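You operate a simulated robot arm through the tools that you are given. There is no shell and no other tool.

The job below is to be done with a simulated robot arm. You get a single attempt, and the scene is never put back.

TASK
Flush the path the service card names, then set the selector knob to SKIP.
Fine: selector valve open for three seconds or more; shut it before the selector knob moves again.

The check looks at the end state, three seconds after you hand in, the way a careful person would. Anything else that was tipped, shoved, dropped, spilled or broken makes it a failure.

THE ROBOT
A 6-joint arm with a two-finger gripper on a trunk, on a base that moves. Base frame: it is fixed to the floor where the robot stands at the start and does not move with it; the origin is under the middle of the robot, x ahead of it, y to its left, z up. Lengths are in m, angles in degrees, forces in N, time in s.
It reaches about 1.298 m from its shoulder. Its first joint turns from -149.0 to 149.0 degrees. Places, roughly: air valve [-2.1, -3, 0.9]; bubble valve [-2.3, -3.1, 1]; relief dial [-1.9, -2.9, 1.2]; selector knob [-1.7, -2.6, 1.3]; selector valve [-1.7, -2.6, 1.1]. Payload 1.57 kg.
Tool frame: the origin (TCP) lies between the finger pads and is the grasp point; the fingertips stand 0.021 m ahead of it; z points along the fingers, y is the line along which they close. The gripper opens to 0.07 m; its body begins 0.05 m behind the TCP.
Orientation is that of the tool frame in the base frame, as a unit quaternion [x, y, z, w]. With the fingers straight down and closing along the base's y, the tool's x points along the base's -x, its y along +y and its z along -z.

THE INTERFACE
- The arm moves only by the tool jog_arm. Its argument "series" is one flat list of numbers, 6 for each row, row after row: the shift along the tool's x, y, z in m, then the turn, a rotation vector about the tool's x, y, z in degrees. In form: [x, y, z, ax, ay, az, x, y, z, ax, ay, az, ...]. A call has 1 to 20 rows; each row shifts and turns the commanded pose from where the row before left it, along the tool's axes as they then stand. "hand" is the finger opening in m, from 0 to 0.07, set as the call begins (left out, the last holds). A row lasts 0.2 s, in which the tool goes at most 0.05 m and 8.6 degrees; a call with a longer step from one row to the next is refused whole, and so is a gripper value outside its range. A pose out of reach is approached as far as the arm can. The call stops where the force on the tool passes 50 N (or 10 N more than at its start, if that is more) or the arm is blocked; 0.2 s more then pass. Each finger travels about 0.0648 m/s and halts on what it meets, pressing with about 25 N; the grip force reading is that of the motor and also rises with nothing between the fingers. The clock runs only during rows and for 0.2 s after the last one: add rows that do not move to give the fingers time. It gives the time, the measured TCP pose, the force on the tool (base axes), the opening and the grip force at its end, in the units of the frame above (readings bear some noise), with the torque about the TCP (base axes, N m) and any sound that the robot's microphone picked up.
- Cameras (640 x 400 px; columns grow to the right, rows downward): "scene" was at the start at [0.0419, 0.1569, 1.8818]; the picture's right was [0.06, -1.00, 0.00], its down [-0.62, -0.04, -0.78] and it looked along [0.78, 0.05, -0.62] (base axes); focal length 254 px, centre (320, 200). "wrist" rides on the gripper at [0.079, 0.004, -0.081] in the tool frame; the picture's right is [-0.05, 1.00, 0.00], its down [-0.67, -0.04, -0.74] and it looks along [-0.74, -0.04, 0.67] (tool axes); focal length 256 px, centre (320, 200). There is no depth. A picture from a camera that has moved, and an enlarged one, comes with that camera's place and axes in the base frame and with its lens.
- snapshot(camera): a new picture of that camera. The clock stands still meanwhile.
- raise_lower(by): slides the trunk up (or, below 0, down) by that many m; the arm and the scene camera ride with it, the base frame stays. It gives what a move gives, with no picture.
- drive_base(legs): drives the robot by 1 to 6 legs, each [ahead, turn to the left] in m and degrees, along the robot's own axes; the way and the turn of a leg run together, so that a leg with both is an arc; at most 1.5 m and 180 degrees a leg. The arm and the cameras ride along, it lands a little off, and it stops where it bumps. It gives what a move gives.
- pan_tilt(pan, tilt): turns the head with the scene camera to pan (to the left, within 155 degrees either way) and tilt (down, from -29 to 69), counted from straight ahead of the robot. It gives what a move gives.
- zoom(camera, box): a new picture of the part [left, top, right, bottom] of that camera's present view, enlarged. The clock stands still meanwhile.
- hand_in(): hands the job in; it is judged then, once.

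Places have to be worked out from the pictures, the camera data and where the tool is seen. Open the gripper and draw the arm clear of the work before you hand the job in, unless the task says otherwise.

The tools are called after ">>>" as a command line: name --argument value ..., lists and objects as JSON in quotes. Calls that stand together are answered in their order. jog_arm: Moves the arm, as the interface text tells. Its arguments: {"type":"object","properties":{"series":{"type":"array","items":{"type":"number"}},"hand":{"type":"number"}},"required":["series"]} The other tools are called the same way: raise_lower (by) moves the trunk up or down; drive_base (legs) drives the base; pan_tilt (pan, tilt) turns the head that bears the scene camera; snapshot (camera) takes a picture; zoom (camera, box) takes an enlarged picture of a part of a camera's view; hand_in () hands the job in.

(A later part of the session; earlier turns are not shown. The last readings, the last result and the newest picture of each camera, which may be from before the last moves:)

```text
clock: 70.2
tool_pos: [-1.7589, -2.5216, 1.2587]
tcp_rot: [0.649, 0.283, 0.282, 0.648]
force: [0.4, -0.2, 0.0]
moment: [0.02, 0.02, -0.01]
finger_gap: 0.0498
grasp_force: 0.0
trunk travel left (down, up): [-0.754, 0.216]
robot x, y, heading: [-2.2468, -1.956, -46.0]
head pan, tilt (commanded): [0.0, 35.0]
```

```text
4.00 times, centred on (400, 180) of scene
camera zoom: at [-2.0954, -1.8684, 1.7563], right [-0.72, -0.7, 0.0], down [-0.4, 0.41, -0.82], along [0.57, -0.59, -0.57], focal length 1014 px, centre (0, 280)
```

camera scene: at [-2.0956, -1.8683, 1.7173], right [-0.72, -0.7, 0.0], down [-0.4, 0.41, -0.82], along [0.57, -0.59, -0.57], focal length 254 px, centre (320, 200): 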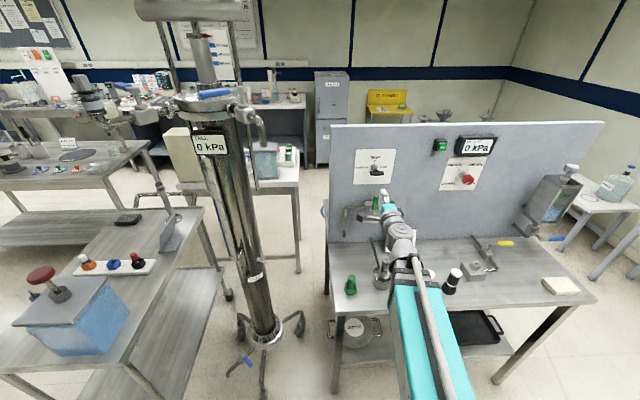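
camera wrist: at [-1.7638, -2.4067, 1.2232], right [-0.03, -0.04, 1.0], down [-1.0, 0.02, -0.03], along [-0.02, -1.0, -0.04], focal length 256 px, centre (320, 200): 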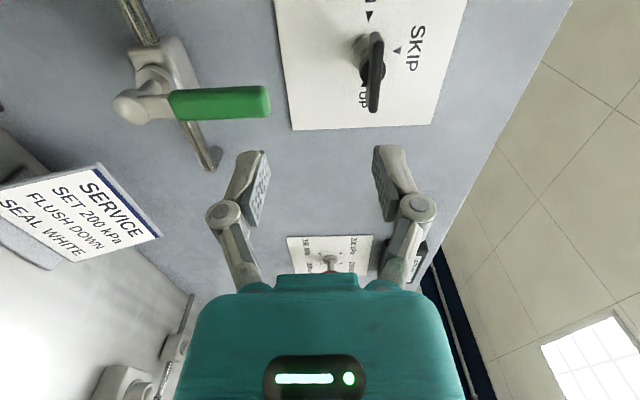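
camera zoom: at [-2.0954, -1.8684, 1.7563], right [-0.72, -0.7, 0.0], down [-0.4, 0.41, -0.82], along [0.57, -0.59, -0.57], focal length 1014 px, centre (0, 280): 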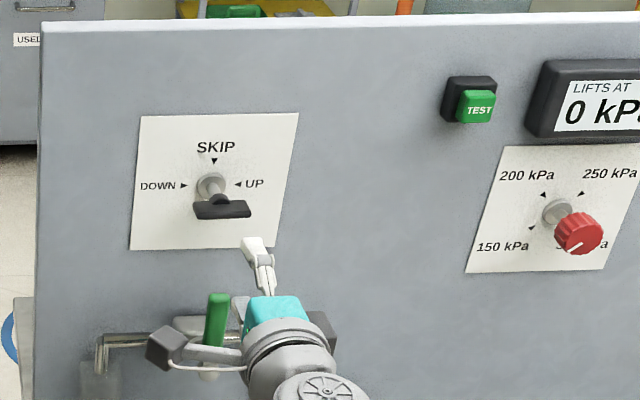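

The bar is centred on the tool axis within about 2 mm. I advance 0.10 m so the fingers straddle the bar, then look.

>>> jog_arm --series '[0, 0, 0.025, 0, 0, 0, 0, 0, 0.025, 0, 0, 0, 0, 0, 0.025, 0, 0, 0, 0, 0, 0.025, 0, 0, 0, 0, 0, 0, 0, 0, 0]'

>>> snapshot --camera "wrist"

```text
clock: 71.4
tool_pos: [-1.6848, -2.5891, 1.2593]
tcp_rot: [0.648, 0.282, 0.283, 0.648]
force: [0.3, 1.0, -0.3]
moment: [-0.02, -0.02, -0.04]
finger_gap: 0.0499
grasp_force: 0.1
trunk travel left (down, up): [-0.754, 0.216]
robot x, y, heading: [-2.2483, -1.9519, -46.1]
head pan, tilt (commanded): [0.0, 35.0]
```

```text
taken
camera wrist: at [-1.6896, -2.4748, 1.2622], right [-0.03, -0.04, 1.0], down [-1.0, 0.02, -0.03], along [-0.02, -1.0, -0.04], focal length 256 px, centre (320, 200)
```

wrist: 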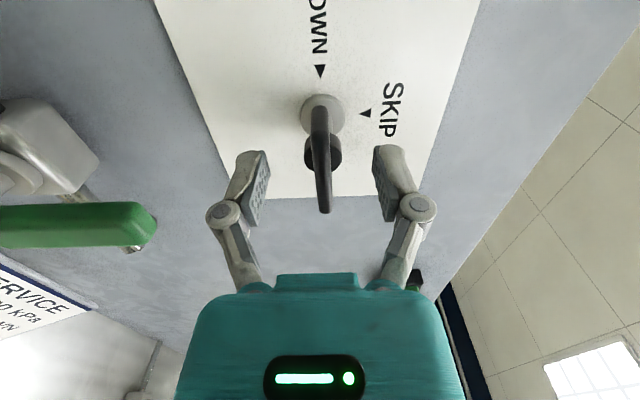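

The fingers straddle the bar; the hub disc sits right at the fingertips' depth, so I back off 4 mm and close the fingers on the bar.

>>> jog_arm --series '[0, 0, -0.004, 0, 0, 0]'

>>> jog_arm --series '[0, 0, 0, 0, 0, 0, 0, 0, 0, 0, 0, 0, 0, 0, 0, 0, 0, 0, 0, 0, 0, 0, 0, 0]' --hand 0.0

>>> snapshot --camera "wrist"

```text
clock: 71.8
tool_pos: [-1.6885, -2.586, 1.2586]
tcp_rot: [0.649, 0.283, 0.282, 0.647]
force: [-0.2, 0.4, -0.4]
moment: [0.0, -0.01, 0.0]
finger_gap: 0.0502
grasp_force: 0.1
trunk travel left (down, up): [-0.754, 0.216]
robot x, y, heading: [-2.2502, -1.9541, -45.8]
head pan, tilt (commanded): [0.0, 35.0]
```

```text
clock: 72.8
tool_pos: [-1.6889, -2.586, 1.2599]
tcp_rot: [0.649, 0.283, 0.282, 0.647]
force: [10.4, -12.8, 33.4]
moment: [-0.41, -0.4, 0.02]
finger_gap: 0.008
grasp_force: 31.7
trunk travel left (down, up): [-0.754, 0.216]
robot x, y, heading: [-2.2503, -1.9538, -46.0]
head pan, tilt (commanded): [0.0, 35.0]
```

```text
taken
camera wrist: at [-1.6935, -2.472, 1.2634], right [-0.04, -0.04, 1.0], down [-1.0, 0.02, -0.04], along [-0.02, -1.0, -0.04], focal length 256 px, centre (320, 200)
```

wrist: 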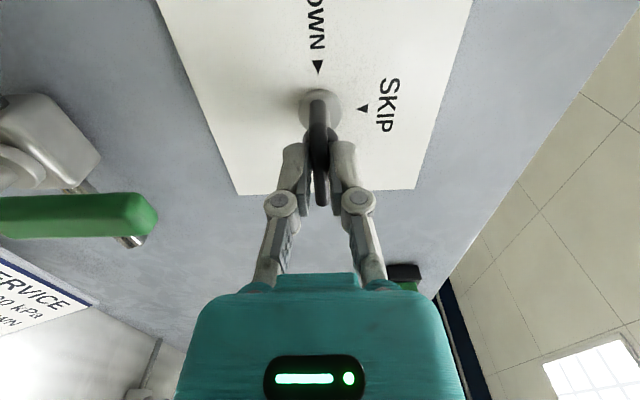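

The bar is gripped (gap 8 mm), with about 33 N upward on the tool, so my TCP is a touch low. I raise the trunk 2 mm to relieve it.

>>> raise_lower --by 0.002

>>> jog_arm --series '[0, 0, 0, 0, 0, 0]'

```text
clock: 73.3
tool_pos: [-1.6885, -2.5861, 1.2597]
tcp_rot: [0.649, 0.283, 0.283, 0.647]
force: [0.8, -1.2, 0.8]
moment: [-0.05, 0.04, -0.38]
finger_gap: 0.0081
grasp_force: 32.0
trunk travel left (down, up): [-0.756, 0.214]
robot x, y, heading: [-2.2504, -1.9543, -46.2]
head pan, tilt (commanded): [0.0, 35.0]
```

```text
clock: 73.7
tool_pos: [-1.6894, -2.5855, 1.2602]
tcp_rot: [0.648, 0.282, 0.283, 0.648]
force: [-2.5, 3.0, -10.6]
moment: [0.12, 0.16, -0.54]
finger_gap: 0.0078
grasp_force: 31.9
trunk travel left (down, up): [-0.756, 0.214]
robot x, y, heading: [-2.2453, -1.9548, -45.7]
head pan, tilt (commanded): [0.0, 35.0]
```

Forces are small now. I turn counter-clockwise (toward SKIP/DOWN) a little and read the torque.

>>> jog_arm --series '[0, 0, 0, 0, 0, -5, 0, 0, 0, 0, 0, -5]'

>>> snapshot --camera "wrist"

```text
clock: 74.3
tool_pos: [-1.6897, -2.5862, 1.2593]
tcp_rot: [0.622, 0.339, 0.224, 0.67]
force: [-14.0, 14.4, -34.8]
moment: [0.5, 0.27, -0.63]
finger_gap: 0.008
grasp_force: 32.4
trunk travel left (down, up): [-0.756, 0.214]
robot x, y, heading: [-2.246, -1.9551, -45.9]
head pan, tilt (commanded): [0.0, 35.0]
```

```text
taken
camera wrist: at [-1.6939, -2.4724, 1.2491], right [0.09, 0.09, 0.99], down [-1.0, 0.02, 0.08], along [-0.01, -1.0, 0.09], focal length 256 px, centre (320, 200)
```

wrist: 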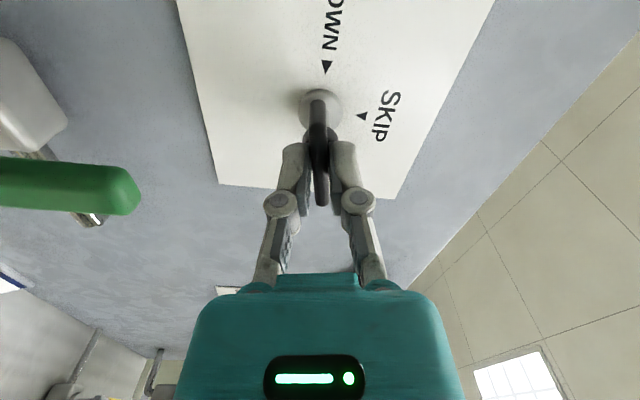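

The knob turned with the fingers with little torque (~0.18 N m), so it was not at the DOWN stop. I relieve the vertical load by lowering the trunk 1.5 mm and continue.

>>> raise_lower --by -0.0015

>>> jog_arm --series '[0, 0, 0, 0, 0, -5, 0, 0, 0, 0, 0, -5]'

```text
clock: 74.8
tool_pos: [-1.6887, -2.5854, 1.2601]
tcp_rot: [0.622, 0.338, 0.225, 0.67]
force: [-10.0, 8.4, -16.5]
moment: [0.21, 0.22, -0.05]
finger_gap: 0.008
grasp_force: 32.4
trunk travel left (down, up): [-0.755, 0.215]
robot x, y, heading: [-2.2504, -1.9562, -46.0]
head pan, tilt (commanded): [0.0, 35.0]
```

```text
clock: 75.4
tool_pos: [-1.6887, -2.586, 1.2585]
tcp_rot: [0.59, 0.392, 0.165, 0.686]
force: [-11.7, 14.3, -25.5]
moment: [0.3, 0.12, -0.56]
finger_gap: 0.008
grasp_force: 32.1
trunk travel left (down, up): [-0.755, 0.215]
robot x, y, heading: [-2.2481, -1.9513, -46.0]
head pan, tilt (commanded): [0.0, 35.0]
```

Turning continues smoothly. I relieve another millimetre and turn further.

>>> raise_lower --by -0.001

>>> jog_arm --series '[0, 0, 0, 0, 0, -6, 0, 0, 0, 0, 0, -6, 0, 0, 0, 0, 0, -6]'

>>> snapshot --camera "wrist"

```text
clock: 75.9
tool_pos: [-1.6893, -2.5856, 1.259]
tcp_rot: [0.59, 0.392, 0.166, 0.686]
force: [-6.6, 8.7, -6.9]
moment: [0.09, 0.13, 0.18]
finger_gap: 0.0079
grasp_force: 32.1
trunk travel left (down, up): [-0.754, 0.216]
robot x, y, heading: [-2.2496, -1.9499, -45.8]
head pan, tilt (commanded): [0.0, 35.0]
```

```text
clock: 76.7
tool_pos: [-1.689, -2.5868, 1.2577]
tcp_rot: [0.521, 0.48, 0.056, 0.704]
force: [-4.4, 6.8, -11.2]
moment: [0.21, 0.14, 0.04]
finger_gap: 0.008
grasp_force: 32.0
trunk travel left (down, up): [-0.754, 0.216]
robot x, y, heading: [-2.2476, -1.9538, -46.1]
head pan, tilt (commanded): [0.0, 35.0]
```

```text
taken
camera wrist: at [-1.7039, -2.4829, 1.2116], right [0.39, 0.42, 0.82], down [-0.92, 0.11, 0.39], along [0.07, -0.9, 0.43], focal length 256 px, centre (320, 200)
```

wrist: 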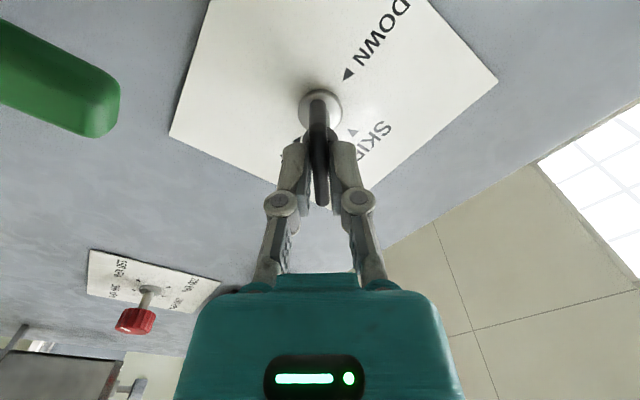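

About 38° turned and bar follows the fingers. The lever top (z≈1.18, n≈-0.072) stays clear of the camera path. I keep turning.

>>> jog_arm --series '[0, 0, 0, 0, 0, -6, 0, 0, 0, 0, 0, -6, 0, 0, 0, 0, 0, -6]'

>>> jog_arm --series '[0, 0, 0, 0, 0, -6, 0, 0, 0, 0, 0, -6, 0, 0, 0, 0, 0, -6]'

>>> snapshot --camera "wrist"

```text
clock: 77.5
tool_pos: [-1.6896, -2.5861, 1.2571]
tcp_rot: [0.44, 0.555, -0.056, 0.703]
force: [-13.9, 5.6, -24.8]
moment: [0.58, 0.44, 0.09]
finger_gap: 0.0079
grasp_force: 31.8
trunk travel left (down, up): [-0.754, 0.216]
robot x, y, heading: [-2.2458, -1.9531, -46.0]
head pan, tilt (commanded): [0.0, 35.0]
```

```text
clock: 78.3
tool_pos: [-1.6906, -2.5884, 1.2576]
tcp_rot: [0.349, 0.617, -0.165, 0.686]
force: [-19.1, 2.5, -27.0]
moment: [0.32, 0.25, -0.3]
finger_gap: 0.0079
grasp_force: 31.8
trunk travel left (down, up): [-0.754, 0.216]
robot x, y, heading: [-2.2536, -1.9543, -46.1]
head pan, tilt (commanded): [0.0, 35.0]
```

```text
taken
camera wrist: at [-1.7315, -2.5132, 1.1816], right [0.65, 0.69, 0.33], down [-0.69, 0.35, 0.63], along [0.33, -0.63, 0.7], focal length 256 px, centre (320, 200)
```

wrist: 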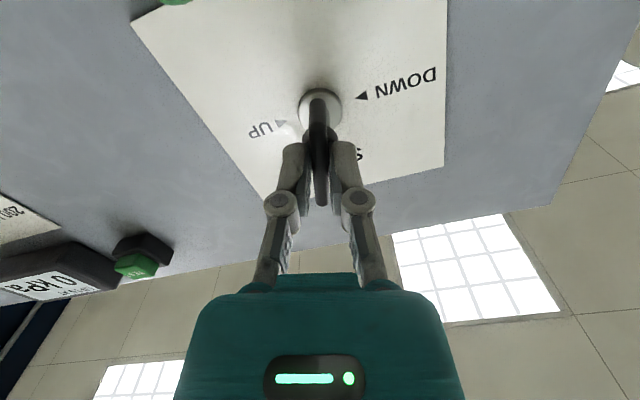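

At 74° the bar still follows. I lower the trunk 1 mm to relieve force and continue past SKIP while watching torque.

>>> raise_lower --by -0.001

>>> jog_arm --series '[0, 0, 0, 0, 0, -6, 0, 0, 0, 0, 0, -6, 0, 0, 0, 0, 0, -4]'

>>> jog_arm --series '[0, 0, 0, 0, 0, -6, 0, 0, 0, 0, 0, -6, 0, 0, 0, 0, 0, -6]'

>>> snapshot --camera "wrist"

```text
clock: 78.8
tool_pos: [-1.6903, -2.5877, 1.2577]
tcp_rot: [0.349, 0.616, -0.164, 0.687]
force: [-11.5, -7.3, -2.1]
moment: [0.29, 0.3, -0.16]
finger_gap: 0.0081
grasp_force: 31.8
trunk travel left (down, up): [-0.753, 0.217]
robot x, y, heading: [-2.2483, -1.9521, -46.0]
head pan, tilt (commanded): [0.0, 35.0]
```

```text
clock: 79.6
tool_pos: [-1.6907, -2.5884, 1.2578]
tcp_rot: [0.26, 0.659, -0.259, 0.656]
force: [-6.9, -17.0, 10.5]
moment: [0.21, 0.09, -0.27]
finger_gap: 0.0078
grasp_force: 31.9
trunk travel left (down, up): [-0.753, 0.217]
robot x, y, heading: [-2.2484, -1.9539, -46.1]
head pan, tilt (commanded): [0.0, 35.0]
```

```text
clock: 80.4
tool_pos: [-1.6917, -2.5888, 1.2565]
tcp_rot: [0.154, 0.691, -0.36, 0.608]
force: [-5.6, -26.6, 22.4]
moment: [0.07, -0.13, -0.51]
finger_gap: 0.0078
grasp_force: 32.0
trunk travel left (down, up): [-0.753, 0.217]
robot x, y, heading: [-2.2501, -1.9528, -46.0]
head pan, tilt (commanded): [0.0, 35.0]
```

```text
taken
camera wrist: at [-1.7641, -2.5482, 1.1798], right [0.66, 0.71, -0.26], down [-0.42, 0.63, 0.65], along [0.62, -0.32, 0.72], focal length 256 px, centre (320, 200)
```

wrist: 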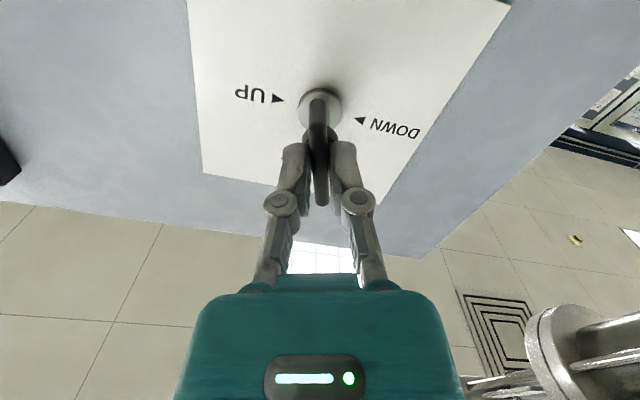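

SKIP passed at 90°; now ~108° with low axial torque (~0.14 N m). I relieve side and vertical loads by about 1 mm each and continue toward DOWN.

>>> raise_lower --by 0.001

>>> jog_arm --series '[0.0004, -0.0011, 0, 0, 0, 0, 0, 0, 0, 0, 0, -6, 0, 0, 0, 0, 0, -6, 0, 0, 0, 0, 0, -6]'

>>> jog_arm --series '[0, 0, 0, 0, 0, -6, 0, 0, 0, 0, 0, -6, 0, 0, 0, 0, 0, -6]'

>>> snapshot --camera "wrist"

```text
clock: 80.9
tool_pos: [-1.6914, -2.5905, 1.2585]
tcp_rot: [0.155, 0.691, -0.359, 0.608]
force: [-10.8, -21.4, 4.7]
moment: [-0.33, -0.41, -0.3]
finger_gap: 0.008
grasp_force: 31.9
trunk travel left (down, up): [-0.754, 0.216]
robot x, y, heading: [-2.2506, -1.9558, -46.0]
head pan, tilt (commanded): [0.0, 35.0]
```

```text
clock: 81.9
tool_pos: [-1.6929, -2.5907, 1.2578]
tcp_rot: [0.044, 0.707, -0.449, 0.544]
force: [-12.5, -18.2, 4.0]
moment: [0.21, 0.05, -0.62]
finger_gap: 0.0081
grasp_force: 32.0
trunk travel left (down, up): [-0.754, 0.216]
robot x, y, heading: [-2.2501, -1.9563, -46.1]
head pan, tilt (commanded): [0.0, 35.0]
```

```text
clock: 82.7
tool_pos: [-1.6917, -2.5902, 1.2586]
tcp_rot: [-0.066, 0.705, -0.53, 0.467]
force: [-9.1, -26.0, 20.3]
moment: [0.01, -0.16, -0.78]
finger_gap: 0.0078
grasp_force: 32.4
trunk travel left (down, up): [-0.754, 0.216]
robot x, y, heading: [-2.2518, -1.9532, -45.9]
head pan, tilt (commanded): [0.0, 35.0]
```

```text
taken
camera wrist: at [-1.7932, -2.5792, 1.2075], right [0.43, 0.46, -0.78], down [-0.19, 0.89, 0.42], along [0.88, -0.04, 0.47], focal length 256 px, centre (320, 200)
```

wrist: 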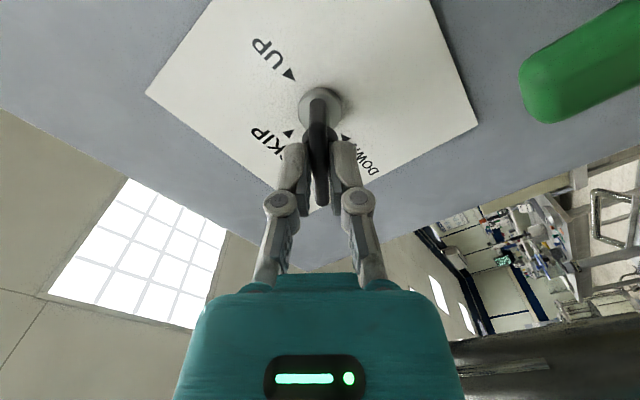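

Now ~144°. I relieve again (1 mm right, 1 mm up) and turn in smaller steps toward 180°, watching for a stop.

>>> raise_lower --by 0.001

>>> jog_arm --series '[0.0011, -0.0008, 0, 0, 0, 0, 0, 0, 0, 0, 0, -6, 0, 0, 0, 0, 0, -6, 0, 0, 0, 0, 0, -6]'

>>> jog_arm --series '[0, 0, 0, 0, 0, -5, 0, 0, 0, 0, 0, -5]'

>>> snapshot --camera "wrist"

```text
clock: 83.2
tool_pos: [-1.6926, -2.5907, 1.2576]
tcp_rot: [-0.067, 0.706, -0.528, 0.468]
force: [-13.3, -24.1, 4.7]
moment: [-0.06, -0.12, -0.45]
finger_gap: 0.0082
grasp_force: 32.1
trunk travel left (down, up): [-0.755, 0.215]
robot x, y, heading: [-2.2496, -1.9539, -45.9]
head pan, tilt (commanded): [0.0, 35.0]
```

```text
clock: 84.2
tool_pos: [-1.6932, -2.5907, 1.2591]
tcp_rot: [-0.176, 0.686, -0.596, 0.379]
force: [-8.9, -21.0, 13.1]
moment: [0.04, -0.09, -1.04]
finger_gap: 0.0078
grasp_force: 31.7
trunk travel left (down, up): [-0.755, 0.215]
robot x, y, heading: [-2.2497, -1.9569, -45.9]
head pan, tilt (commanded): [0.0, 35.0]
```

```text
clock: 84.8
tool_pos: [-1.6935, -2.5908, 1.2591]
tcp_rot: [-0.236, 0.668, -0.626, 0.326]
force: [-2.6, -29.7, 32.5]
moment: [-0.28, -0.5, -0.45]
finger_gap: 0.0078
grasp_force: 32.2
trunk travel left (down, up): [-0.755, 0.215]
robot x, y, heading: [-2.2493, -1.9509, -45.9]
head pan, tilt (commanded): [0.0, 35.0]
```

```text
taken
camera wrist: at [-1.8046, -2.5915, 1.2436], right [0.13, 0.14, -0.98], down [-0.1, 0.99, 0.13], along [0.99, 0.08, 0.14], focal length 256 px, centre (320, 200)
```

wrist: 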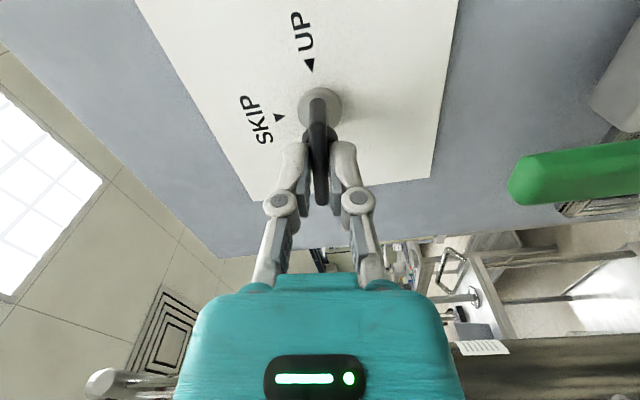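

At ~172°, axial torque is still low. I relieve the vertical load and turn to 180°, then probe slightly beyond for the stop.

>>> raise_lower --by 0.0015

>>> jog_arm --series '[0.0008, -0.0002, 0, 0, 0, 0, 0, 0, 0, 0, 0, -4, 0, 0, 0, 0, 0, -4]'

>>> jog_arm --series '[0, 0, 0, 0, 0, -3, 0, 0, 0, 0, 0, -3]'

>>> snapshot --camera "wrist"

```text
clock: 85.3
tool_pos: [-1.6932, -2.5902, 1.2608]
tcp_rot: [-0.235, 0.668, -0.626, 0.326]
force: [-8.2, -23.3, 9.8]
moment: [-0.13, -0.14, -0.62]
finger_gap: 0.0082
grasp_force: 31.8
trunk travel left (down, up): [-0.756, 0.214]
robot x, y, heading: [-2.2486, -1.954, -46.2]
head pan, tilt (commanded): [0.0, 35.0]
```

```text
clock: 86.2
tool_pos: [-1.6931, -2.5891, 1.2595]
tcp_rot: [-0.279, 0.655, -0.644, 0.279]
force: [0.3, -7.7, 34.2]
moment: [-0.43, -0.45, -1.01]
finger_gap: 0.008
grasp_force: 31.6
out of reach, approached as far as the arm can: row 3
trunk travel left (down, up): [-0.756, 0.214]
robot x, y, heading: [-2.2484, -1.9518, -46.2]
head pan, tilt (commanded): [0.0, 35.0]
stopped in row 3: the force on the tool passed its limit at 74 N (the readings are from after the stop); the commanded pose is now the measured one
```

```text
clock: 86.6
tool_pos: [-1.6914, -2.5892, 1.26]
tcp_rot: [-0.287, 0.652, -0.648, 0.27]
force: [0.0, -4.2, 38.4]
moment: [-0.07, -0.87, -0.03]
finger_gap: 0.0083
grasp_force: 32.3
trunk travel left (down, up): [-0.756, 0.214]
robot x, y, heading: [-2.251, -1.9577, -46.1]
head pan, tilt (commanded): [0.0, 35.0]
stopped in row 1: the force on the tool passed its limit at 61 N (the readings are from after the stop); the commanded pose is now the measured one
```

```text
taken
camera wrist: at [-1.8055, -2.5893, 1.2579], right [0.01, 0.04, -1.0], down [-0.08, 1.0, 0.03], along [1.0, 0.08, 0.01], focal length 256 px, centre (320, 200)
```

wrist: 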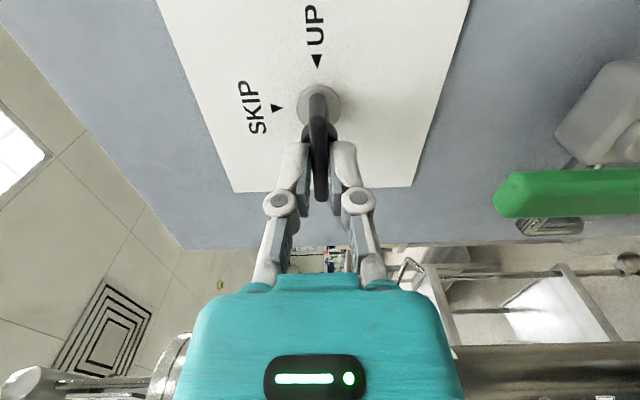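

The turn was blocked right at 180° (force and axial torque rose), consistent with the DOWN stop, so the knob started at UP. I release the bar and back off to check it.

>>> jog_arm --series '[0, 0, 0, 0, 0, 0, 0, 0, 0, 0, 0, 0, 0, 0, 0, 0, 0, 0]' --hand 0.05

>>> jog_arm --series '[0, 0, -0.03, 0, 0, 0, 0, 0, -0.04, 0, 0, 0, 0, 0, -0.04, 0, 0, 0]'

>>> snapshot --camera "wrist"

>>> snapshot --camera "scene"

```text
clock: 87.4
tool_pos: [-1.6899, -2.5904, 1.2577]
tcp_rot: [-0.29, 0.653, -0.646, 0.269]
force: [0.0, -0.6, -0.4]
moment: [-0.05, 0.03, -0.04]
finger_gap: 0.0499
grasp_force: 0.0
trunk travel left (down, up): [-0.756, 0.214]
robot x, y, heading: [-2.2502, -1.9545, -46.0]
head pan, tilt (commanded): [0.0, 35.0]
```

```text
clock: 88.2
tool_pos: [-1.7723, -2.512, 1.2576]
tcp_rot: [-0.289, 0.654, -0.645, 0.269]
force: [0.4, -0.5, 0.4]
moment: [0.0, -0.05, 0.02]
finger_gap: 0.0499
grasp_force: 0.2
trunk travel left (down, up): [-0.756, 0.214]
robot x, y, heading: [-2.2526, -1.9547, -46.0]
head pan, tilt (commanded): [0.0, 35.0]
```

```text
taken
camera wrist: at [-1.8848, -2.5137, 1.2555], right [0.0, 0.04, -1.0], down [-0.08, 1.0, 0.04], along [1.0, 0.08, 0.01], focal length 256 px, centre (320, 200)
```

wrist: 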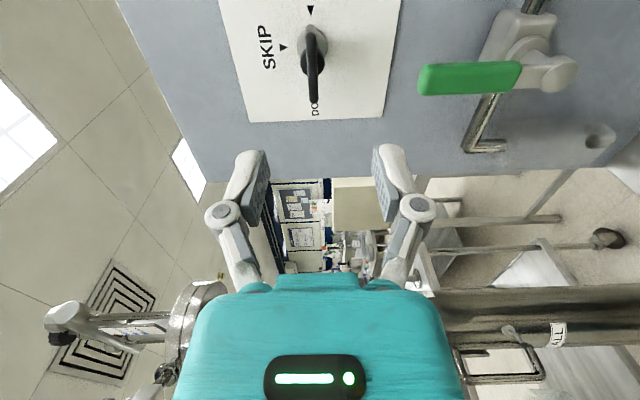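

```text
taken
camera scene: at [-2.0959, -1.8681, 1.7583], right [-0.72, -0.7, 0.0], down [-0.4, 0.41, -0.82], along [0.57, -0.59, -0.57], focal length 254 px, centre (320, 200)
```

scene: 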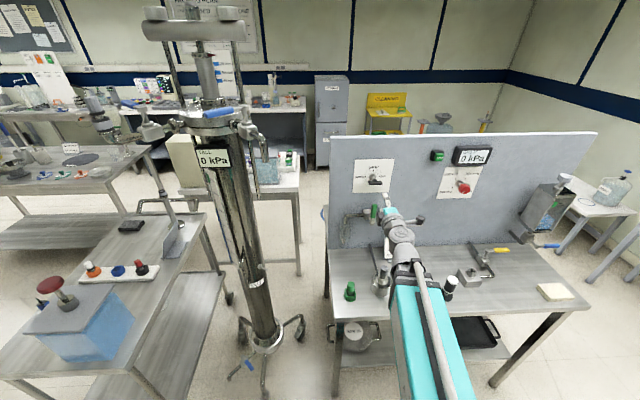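

The knob bar is horizontal again, now at the DOWN side. I zoom in on the knob and the valve lever to fix their geometry.

>>> zoom --camera "wrist" --box '[240, 0, 400, 100]'

>>> zoom --camera "wrist" --box '[400, 0, 640, 150]'

>>> zoom --camera "scene" --box '[330, 150, 450, 225]'

```text
4.00 times, centred on (320, 50) of wrist
camera zoom: at [-1.8848, -2.5137, 1.2555], right [0.0, 0.04, -1.0], down [-0.08, 1.0, 0.04], along [1.0, 0.08, 0.01], focal length 1024 px, centre (320, 800)
```

zoom: 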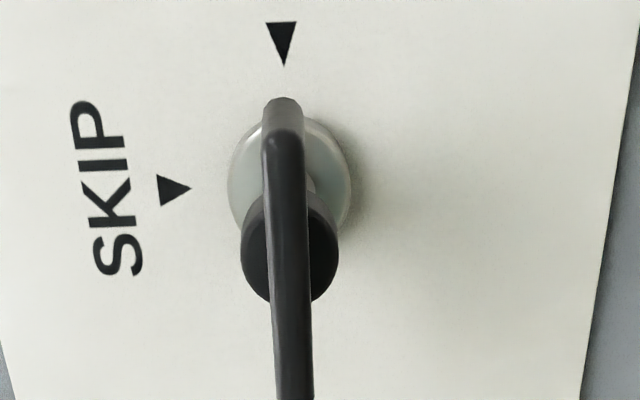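

```text
2.67 times, centred on (520, 75) of wrist
camera zoom: at [-1.8848, -2.5137, 1.2555], right [0.0, 0.04, -1.0], down [-0.08, 1.0, 0.04], along [1.0, 0.08, 0.01], focal length 683 px, centre (-213, 533)
```

zoom: 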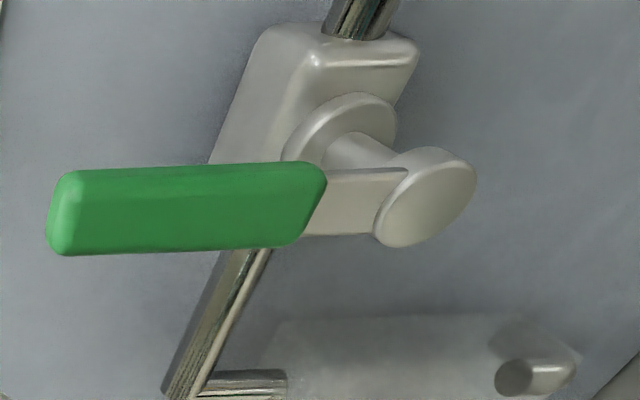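

```text
5.33 times, centred on (390, 188) of scene
camera zoom: at [-2.0959, -1.8681, 1.7583], right [-0.72, -0.7, 0.0], down [-0.4, 0.41, -0.82], along [0.57, -0.59, -0.57], focal length 1353 px, centre (-53, 267)
```

zoom: 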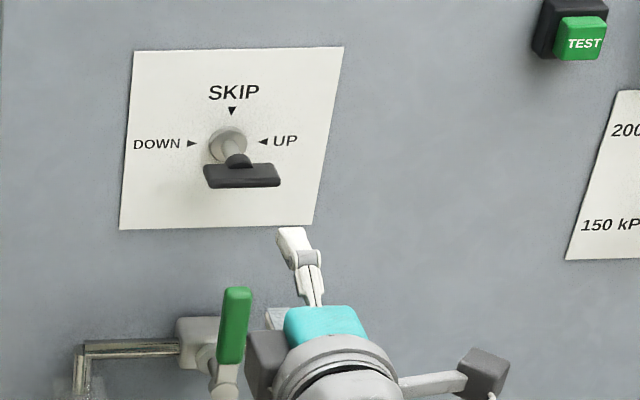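

The lever hub is at z≈1.083 below the knob, with the green handle up to z≈1.183 at ~0.072 m off the panel (closed, across the pipe). I plan to push it sideways with closed fingertips; first I shift 4 cm right, straighten the small tilt, and lower the trunk.

>>> jog_arm --series '[0.021, 0, 0, 1.28, 0, 1.2, 0.021, 0, 0, 0, 0, 0, 0, 0, 0, 0, 0, 0]' --hand 0.0

>>> raise_lower --by -0.12

>>> snapshot --camera "wrist"

>>> snapshot --camera "scene"

```text
clock: 89.0
tool_pos: [-1.7936, -2.5407, 1.2556]
tcp_rot: [-0.279, 0.66, -0.641, 0.276]
force: [-0.4, -0.6, -0.2]
moment: [0.0, 0.0, 0.04]
finger_gap: 0.0002
grasp_force: 25.5
out of reach, approached as far as the arm can: row 1, 2
trunk travel left (down, up): [-0.756, 0.214]
robot x, y, heading: [-2.2498, -1.957, -46.2]
head pan, tilt (commanded): [0.0, 35.0]
```

```text
clock: 90.5
tool_pos: [-1.7935, -2.5414, 1.1364]
tcp_rot: [-0.28, 0.659, -0.641, 0.275]
force: [-0.2, -0.3, 0.0]
moment: [-0.01, -0.01, -0.02]
finger_gap: 0.0
grasp_force: 24.8
trunk travel left (down, up): [-0.636, 0.334]
robot x, y, heading: [-2.2515, -1.9545, -46.3]
head pan, tilt (commanded): [0.0, 35.0]
```

```text
taken
camera wrist: at [-1.9064, -2.5408, 1.1328], right [0.02, 0.06, -1.0], down [-0.08, 1.0, 0.06], along [1.0, 0.07, 0.03], focal length 256 px, centre (320, 200)
```

wrist: 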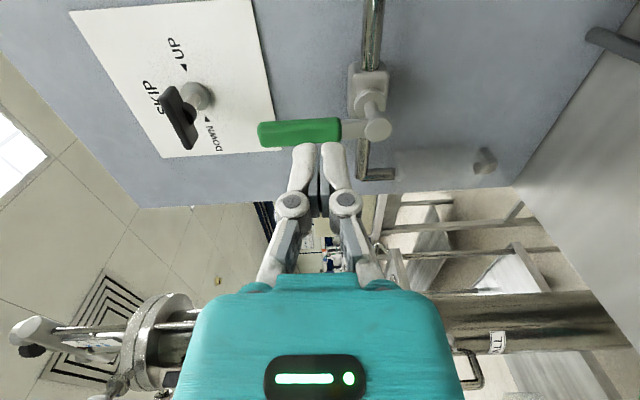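

```text
taken
camera scene: at [-2.0956, -1.8684, 1.6383], right [-0.72, -0.7, 0.0], down [-0.4, 0.41, -0.82], along [0.57, -0.59, -0.57], focal length 254 px, centre (320, 200)
```

scene: 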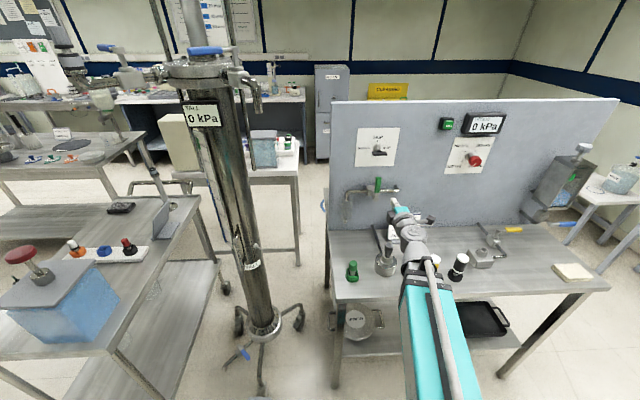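

The closed fingers are now 4 cm right of the lever at z 1.136 (about 5 cm above the pivot). I advance 0.092 m alongside the lever and check.

>>> jog_arm --series '[0, 0, 0.023, 0, 0, 0, 0, 0, 0.023, 0, 0, 0, 0, 0, 0.023, 0, 0, 0, 0, 0, 0.023, 0, 0, 0]'

>>> snapshot --camera "wrist"

>>> zoom --camera "scene" --box '[330, 150, 450, 225]'

```text
clock: 91.5
tool_pos: [-1.7268, -2.6059, 1.1351]
tcp_rot: [-0.28, 0.661, -0.64, 0.275]
force: [1.3, -0.4, 0.0]
moment: [-0.03, 0.02, 0.01]
finger_gap: 0.0002
grasp_force: 25.1
trunk travel left (down, up): [-0.636, 0.334]
robot x, y, heading: [-2.2465, -1.953, -46.1]
head pan, tilt (commanded): [0.0, 35.0]
```

```text
taken
camera wrist: at [-1.8395, -2.6055, 1.1323], right [0.02, 0.06, -1.0], down [-0.08, 1.0, 0.06], along [1.0, 0.07, 0.02], focal length 256 px, centre (320, 200)
```

wrist: 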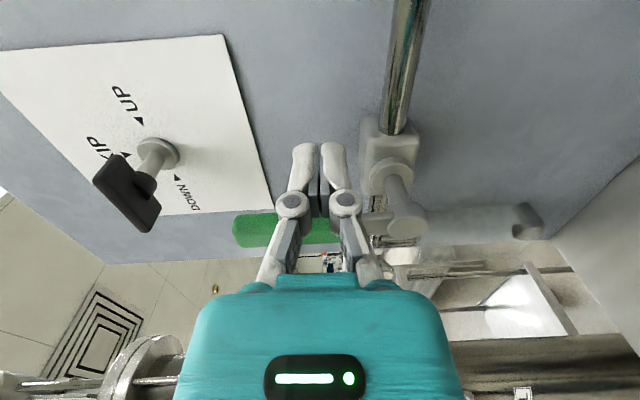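

```text
5.33 times, centred on (390, 188) of scene
camera zoom: at [-2.0955, -1.8686, 1.6382], right [-0.72, -0.7, 0.0], down [-0.4, 0.41, -0.82], along [0.57, -0.59, -0.57], focal length 1353 px, centre (-53, 267)
```

zoom: 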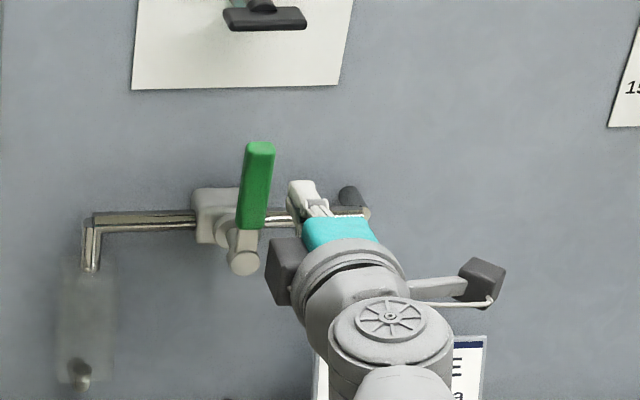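

The fingertips are just right of the lever. I push left gently in small steps and watch the force.

>>> jog_arm --series '[-0.008, 0, 0, 0, 0, 0, -0.008, 0, 0, 0, 0, 0, -0.006, 0, 0, 0, 0, 0]'

>>> zoom --camera "scene" --box '[330, 150, 450, 225]'

```text
clock: 92.3
tool_pos: [-1.714, -2.5916, 1.1355]
tcp_rot: [-0.278, 0.661, -0.641, 0.274]
force: [-11.7, -8.4, -3.3]
moment: [-0.01, 0.11, 0.06]
finger_gap: 0.0061
grasp_force: 28.5
trunk travel left (down, up): [-0.636, 0.334]
robot x, y, heading: [-2.2521, -1.9525, -46.2]
head pan, tilt (commanded): [0.0, 35.0]
```

```text
5.33 times, centred on (390, 188) of scene
camera zoom: at [-2.0968, -1.87, 1.6384], right [-0.72, -0.7, 0.0], down [-0.4, 0.41, -0.82], along [0.57, -0.59, -0.57], focal length 1353 px, centre (-53, 267)
```

zoom: 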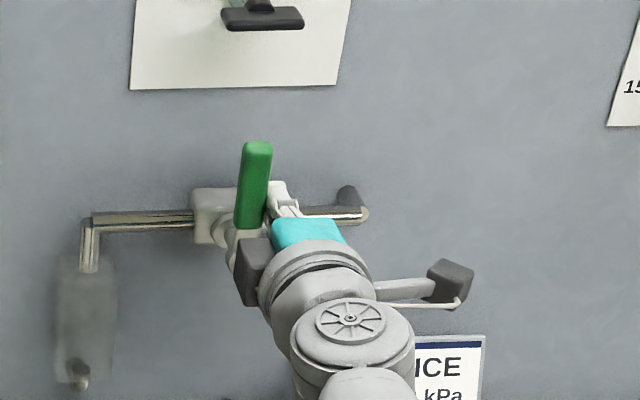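

About 14 N to the right and the lever did not move, so it's on its stop in that direction. I withdraw, go around, and push from the left side instead.

>>> jog_arm --series '[0.01, 0, 0, 0, 0, 0, 0, 0, -0.03, 0, 0, 0, 0, 0, -0.03, 0, 0, 0, 0, 0, -0.03, 0, 0, 0, -0.035, 0, 0, 0, 0, 0, -0.036, 0, 0, 0, 0, 0, 0, 0, 0, 0, 0, 0]'

>>> snapshot --camera "wrist"

>>> zoom --camera "scene" --box '[330, 150, 450, 225]'

```text
clock: 93.9
tool_pos: [-1.7331, -2.4836, 1.1363]
tcp_rot: [-0.28, 0.659, -0.641, 0.276]
force: [-0.5, -0.6, -1.1]
moment: [-0.02, 0.01, -0.04]
finger_gap: 0.0001
grasp_force: 28.4
trunk travel left (down, up): [-0.636, 0.334]
robot x, y, heading: [-2.2506, -1.9533, -46.0]
head pan, tilt (commanded): [0.0, 35.0]
```

```text
taken
camera wrist: at [-1.8461, -2.4841, 1.1329], right [0.02, 0.06, -1.0], down [-0.08, 1.0, 0.06], along [1.0, 0.07, 0.03], focal length 256 px, centre (320, 200)
```

wrist: 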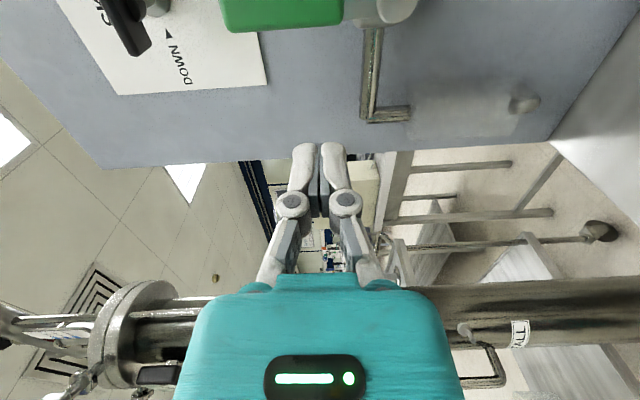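

```text
5.33 times, centred on (390, 188) of scene
camera zoom: at [-2.0953, -1.8681, 1.6382], right [-0.72, -0.7, 0.0], down [-0.4, 0.41, -0.82], along [0.57, -0.59, -0.57], focal length 1353 px, centre (-53, 267)
```

zoom: 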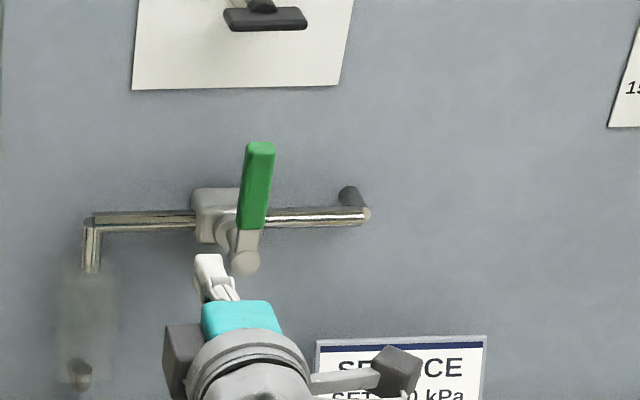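

Now left of the lever. I advance 0.09 m and push right gently.

>>> jog_arm --series '[0, 0, 0.03, 0, 0, 0, 0, 0, 0.03, 0, 0, 0, 0, 0, 0.03, 0, 0, 0]'

>>> jog_arm --series '[0.01, 0, 0, 0, 0, 0, 0.01, 0, 0, 0, 0, 0, 0.01, 0, 0, 0, 0, 0, 0.008, 0, 0, 0, 0, 0]'

>>> zoom --camera "scene" --box '[330, 150, 450, 225]'

```text
clock: 94.7
tool_pos: [-1.6681, -2.5448, 1.1358]
tcp_rot: [-0.28, 0.661, -0.64, 0.275]
force: [0.9, 0.5, -0.4]
moment: [0.01, -0.01, -0.02]
finger_gap: 0.0001
grasp_force: 28.6
trunk travel left (down, up): [-0.636, 0.334]
robot x, y, heading: [-2.2449, -1.9574, -46.0]
head pan, tilt (commanded): [0.0, 35.0]
```

```text
clock: 95.7
tool_pos: [-1.696, -2.5723, 1.1351]
tcp_rot: [-0.28, 0.661, -0.64, 0.275]
force: [0.5, 1.9, 0.9]
moment: [-0.04, 0.03, 0.06]
finger_gap: 0.0001
grasp_force: 28.5
trunk travel left (down, up): [-0.636, 0.334]
robot x, y, heading: [-2.2513, -1.9518, -46.1]
head pan, tilt (commanded): [0.0, 35.0]
```

```text
5.33 times, centred on (390, 188) of scene
camera zoom: at [-2.0955, -1.8681, 1.6383], right [-0.72, -0.7, 0.0], down [-0.4, 0.41, -0.82], along [0.57, -0.59, -0.57], focal length 1353 px, centre (-53, 267)
```

zoom: 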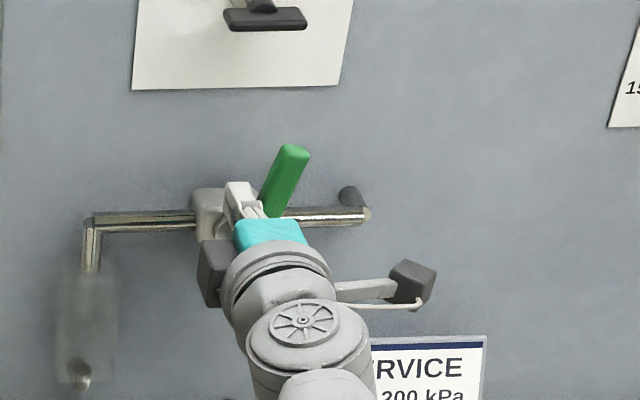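

The lever swings right easily (about 20° so far, ~2 N). I continue pushing right.

>>> jog_arm --series '[0.011, 0, 0, 0, 0, 0, 0.011, 0, 0, 0, 0, 0, 0.011, 0, 0, 0, 0, 0]'

>>> zoom --camera "scene" --box '[330, 150, 450, 225]'

```text
clock: 96.5
tool_pos: [-1.7183, -2.5952, 1.1351]
tcp_rot: [-0.28, 0.661, -0.64, 0.274]
force: [0.1, 1.4, 0.5]
moment: [-0.02, 0.02, -0.03]
finger_gap: 0.0
grasp_force: 28.8
trunk travel left (down, up): [-0.636, 0.334]
robot x, y, heading: [-2.2508, -1.9547, -45.8]
head pan, tilt (commanded): [0.0, 35.0]
```

```text
5.33 times, centred on (390, 188) of scene
camera zoom: at [-2.0955, -1.8684, 1.6382], right [-0.72, -0.7, 0.0], down [-0.4, 0.41, -0.82], along [0.57, -0.59, -0.57], focal length 1353 px, centre (-53, 267)
```

zoom: 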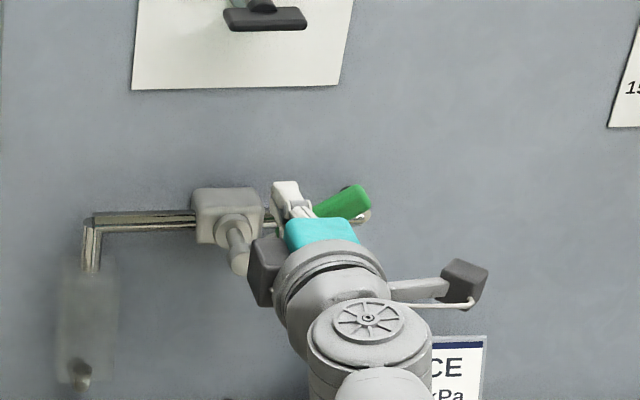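

The lever is at roughly 55°. I push 2.5 cm farther right, then lower the trunk in steps to press it to horizontal.

>>> jog_arm --series '[0.0125, 0, 0, 0, 0, 0, 0.0125, 0, 0, 0, 0, 0]'

>>> raise_lower --by -0.02

>>> zoom --camera "scene" --box '[330, 130, 450, 205]'

>>> snapshot --camera "wrist"

```text
clock: 97.1
tool_pos: [-1.7365, -2.614, 1.1358]
tcp_rot: [-0.279, 0.66, -0.641, 0.276]
force: [-0.8, 0.0, 0.2]
moment: [0.02, -0.04, 0.0]
finger_gap: 0.0003
grasp_force: 28.3
trunk travel left (down, up): [-0.636, 0.334]
robot x, y, heading: [-2.2479, -1.9501, -46.3]
head pan, tilt (commanded): [0.0, 35.0]
```

```text
clock: 97.8
tool_pos: [-1.7357, -2.6133, 1.1158]
tcp_rot: [-0.279, 0.66, -0.64, 0.276]
force: [0.1, -0.3, 0.0]
moment: [-0.01, 0.01, 0.01]
finger_gap: 0.0
grasp_force: 29.0
trunk travel left (down, up): [-0.616, 0.354]
robot x, y, heading: [-2.2502, -1.9511, -45.7]
head pan, tilt (commanded): [0.0, 35.0]
```

```text
5.33 times, centred on (390, 168) of scene
camera zoom: at [-2.0955, -1.8685, 1.6181], right [-0.72, -0.7, 0.0], down [-0.4, 0.41, -0.82], along [0.57, -0.59, -0.57], focal length 1353 px, centre (-53, 373)
```

zoom: 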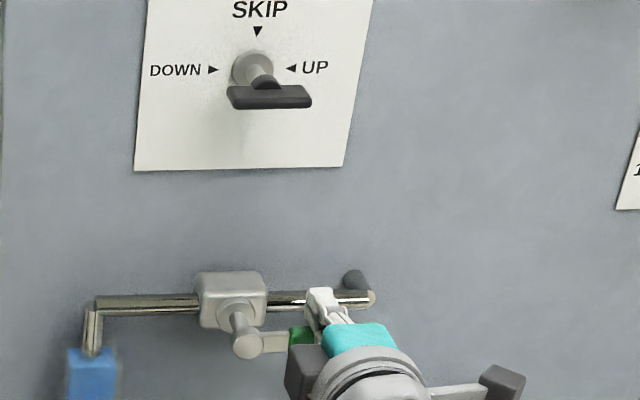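

```text
taken
camera wrist: at [-1.849, -2.6135, 1.1125], right [0.02, 0.06, -1.0], down [-0.08, 1.0, 0.06], along [1.0, 0.07, 0.02], focal length 256 px, centre (320, 200)
```

wrist: 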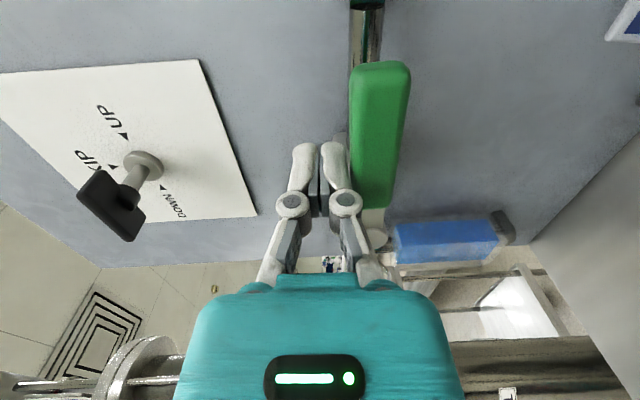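

The sight glass turned blue: flow is on, lever near horizontal. I lower slightly more to make sure it is fully open.

>>> raise_lower --by -0.006

>>> zoom --camera "wrist" --box '[280, 0, 520, 150]'

>>> zoom --camera "scene" --box '[330, 130, 450, 205]'

```text
clock: 98.3
tool_pos: [-1.7366, -2.6129, 1.112]
tcp_rot: [-0.279, 0.66, -0.641, 0.275]
force: [9.0, -12.4, 35.4]
moment: [-0.09, -0.09, 0.02]
finger_gap: 0.0
grasp_force: 28.5
trunk travel left (down, up): [-0.61, 0.36]
robot x, y, heading: [-2.2508, -1.9502, -45.7]
head pan, tilt (commanded): [0.0, 35.0]
```

```text
2.67 times, centred on (400, 75) of wrist
camera zoom: at [-1.8495, -2.6132, 1.1083], right [0.02, 0.06, -1.0], down [-0.07, 1.0, 0.06], along [1.0, 0.07, 0.03], focal length 683 px, centre (107, 533)
```

zoom: 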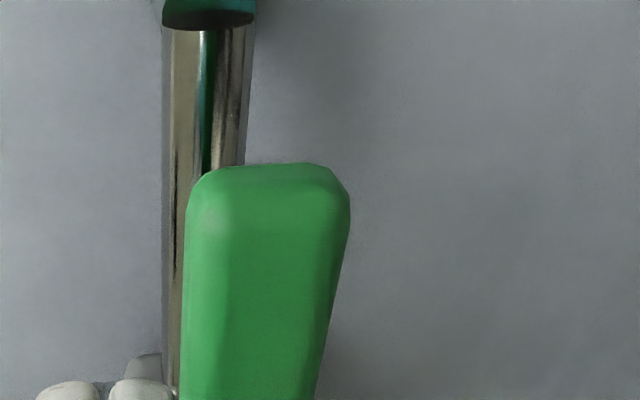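

```text
5.33 times, centred on (390, 168) of scene
camera zoom: at [-2.0969, -1.8667, 1.6129], right [-0.72, -0.7, 0.0], down [-0.4, 0.41, -0.82], along [0.57, -0.59, -0.57], focal length 1353 px, centre (-53, 373)
```

zoom: 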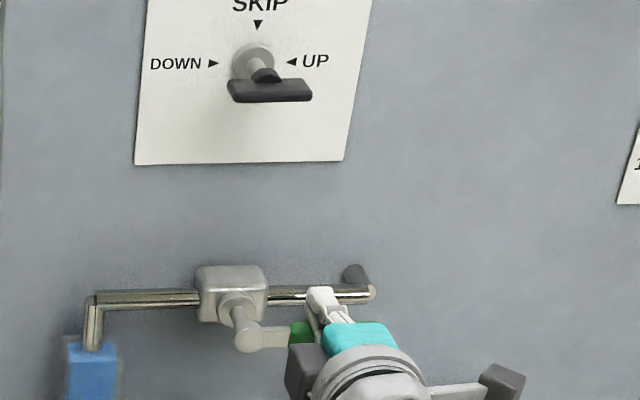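

The lever is at its open stop (35 N pressing down) and the sight glass is blue. I raise 1.2 cm to unload, retreat from the lever, and let the flush run.

>>> raise_lower --by 0.012

>>> jog_arm --series '[0, 0, -0.03, 0, 0, 0, 0, 0, -0.03, 0, 0, 0, 0, 0, -0.03, 0, 0, 0, 0.01, 0, 0, 0, 0, 0, 0.01, 0, 0, 0, 0, 0, 0, 0, 0, 0, 0, 0, 0, 0, 0, 0, 0, 0, 0, 0, 0, 0, 0, 0, 0, 0, 0, 0, 0, 0, 0, 0, 0, 0, 0, 0, 0, 0, 0, 0, 0, 0]'

>>> snapshot --camera "wrist"

>>> snapshot --camera "scene"

```text
clock: 98.9
tool_pos: [-1.7359, -2.6125, 1.1214]
tcp_rot: [-0.28, 0.661, -0.64, 0.275]
force: [0.5, -0.3, 0.0]
moment: [-0.01, 0.01, 0.01]
finger_gap: 0.0003
grasp_force: 29.2
trunk travel left (down, up): [-0.622, 0.348]
robot x, y, heading: [-2.2476, -1.9528, -46.0]
head pan, tilt (commanded): [0.0, 35.0]
```

```text
clock: 101.3
tool_pos: [-1.8147, -2.564, 1.122]
tcp_rot: [-0.28, 0.663, -0.638, 0.274]
force: [0.4, 0.0, 0.4]
moment: [0.01, -0.01, 0.01]
finger_gap: 0.0
grasp_force: 28.4
out of reach, approached as far as the arm can: row 3
trunk travel left (down, up): [-0.622, 0.348]
robot x, y, heading: [-2.2467, -1.9507, -46.1]
head pan, tilt (commanded): [0.0, 35.0]
```

```text
taken
camera wrist: at [-1.927, -2.5647, 1.1178], right [0.02, 0.07, -1.0], down [-0.07, 0.99, 0.07], along [1.0, 0.07, 0.02], focal length 256 px, centre (320, 200)
```

wrist: 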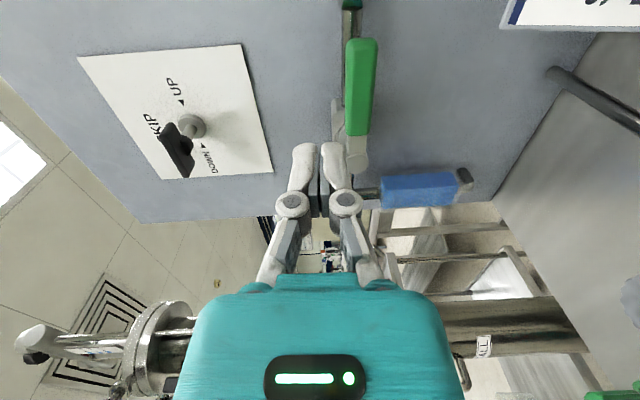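

```text
taken
camera scene: at [-2.0956, -1.8685, 1.6242], right [-0.72, -0.7, 0.0], down [-0.4, 0.41, -0.82], along [0.57, -0.59, -0.57], focal length 254 px, centre (320, 200)
```

scene: 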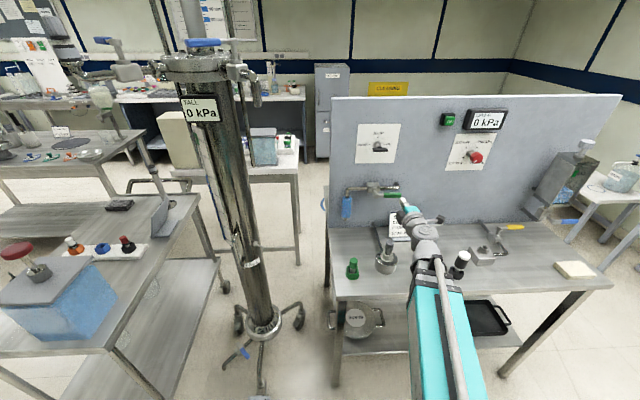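

The valve has been open since about 97.5 s (now 101.3). I lower the trunk 0.067 m to bring the fingertips below lever height, well off the panel, and check clearances to the pot and card.

>>> raise_lower --by -0.067

>>> snapshot --camera "wrist"

>>> snapshot --camera "scene"

```text
clock: 102.4
tool_pos: [-1.814, -2.564, 1.0535]
tcp_rot: [-0.28, 0.662, -0.638, 0.274]
force: [0.9, 0.9, 0.5]
moment: [-0.02, -0.02, 0.0]
finger_gap: 0.0
grasp_force: 28.3
trunk travel left (down, up): [-0.555, 0.415]
robot x, y, heading: [-2.2499, -1.9517, -45.9]
head pan, tilt (commanded): [0.0, 35.0]
```

```text
taken
camera wrist: at [-1.927, -2.5647, 1.0508], right [0.02, 0.07, -1.0], down [-0.07, 0.99, 0.07], along [1.0, 0.07, 0.02], focal length 256 px, centre (320, 200)
```

wrist: 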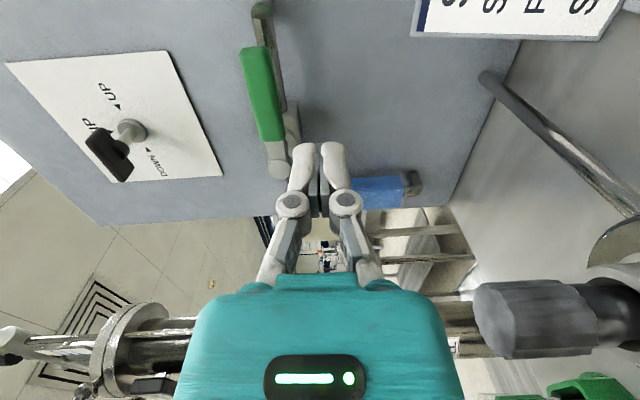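

```text
taken
camera scene: at [-2.0956, -1.8684, 1.5572], right [-0.72, -0.7, 0.0], down [-0.4, 0.41, -0.82], along [0.57, -0.59, -0.57], focal length 254 px, centre (320, 200)
```

scene: 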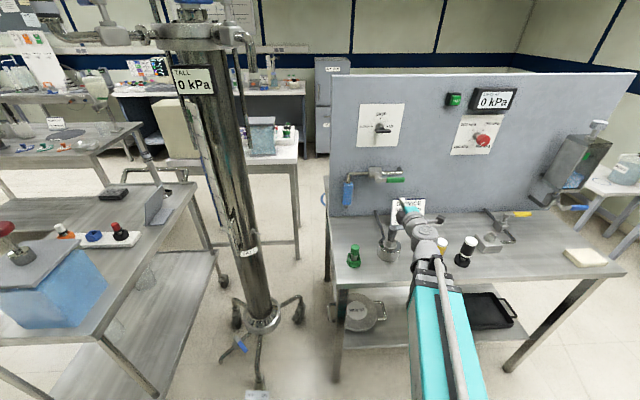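

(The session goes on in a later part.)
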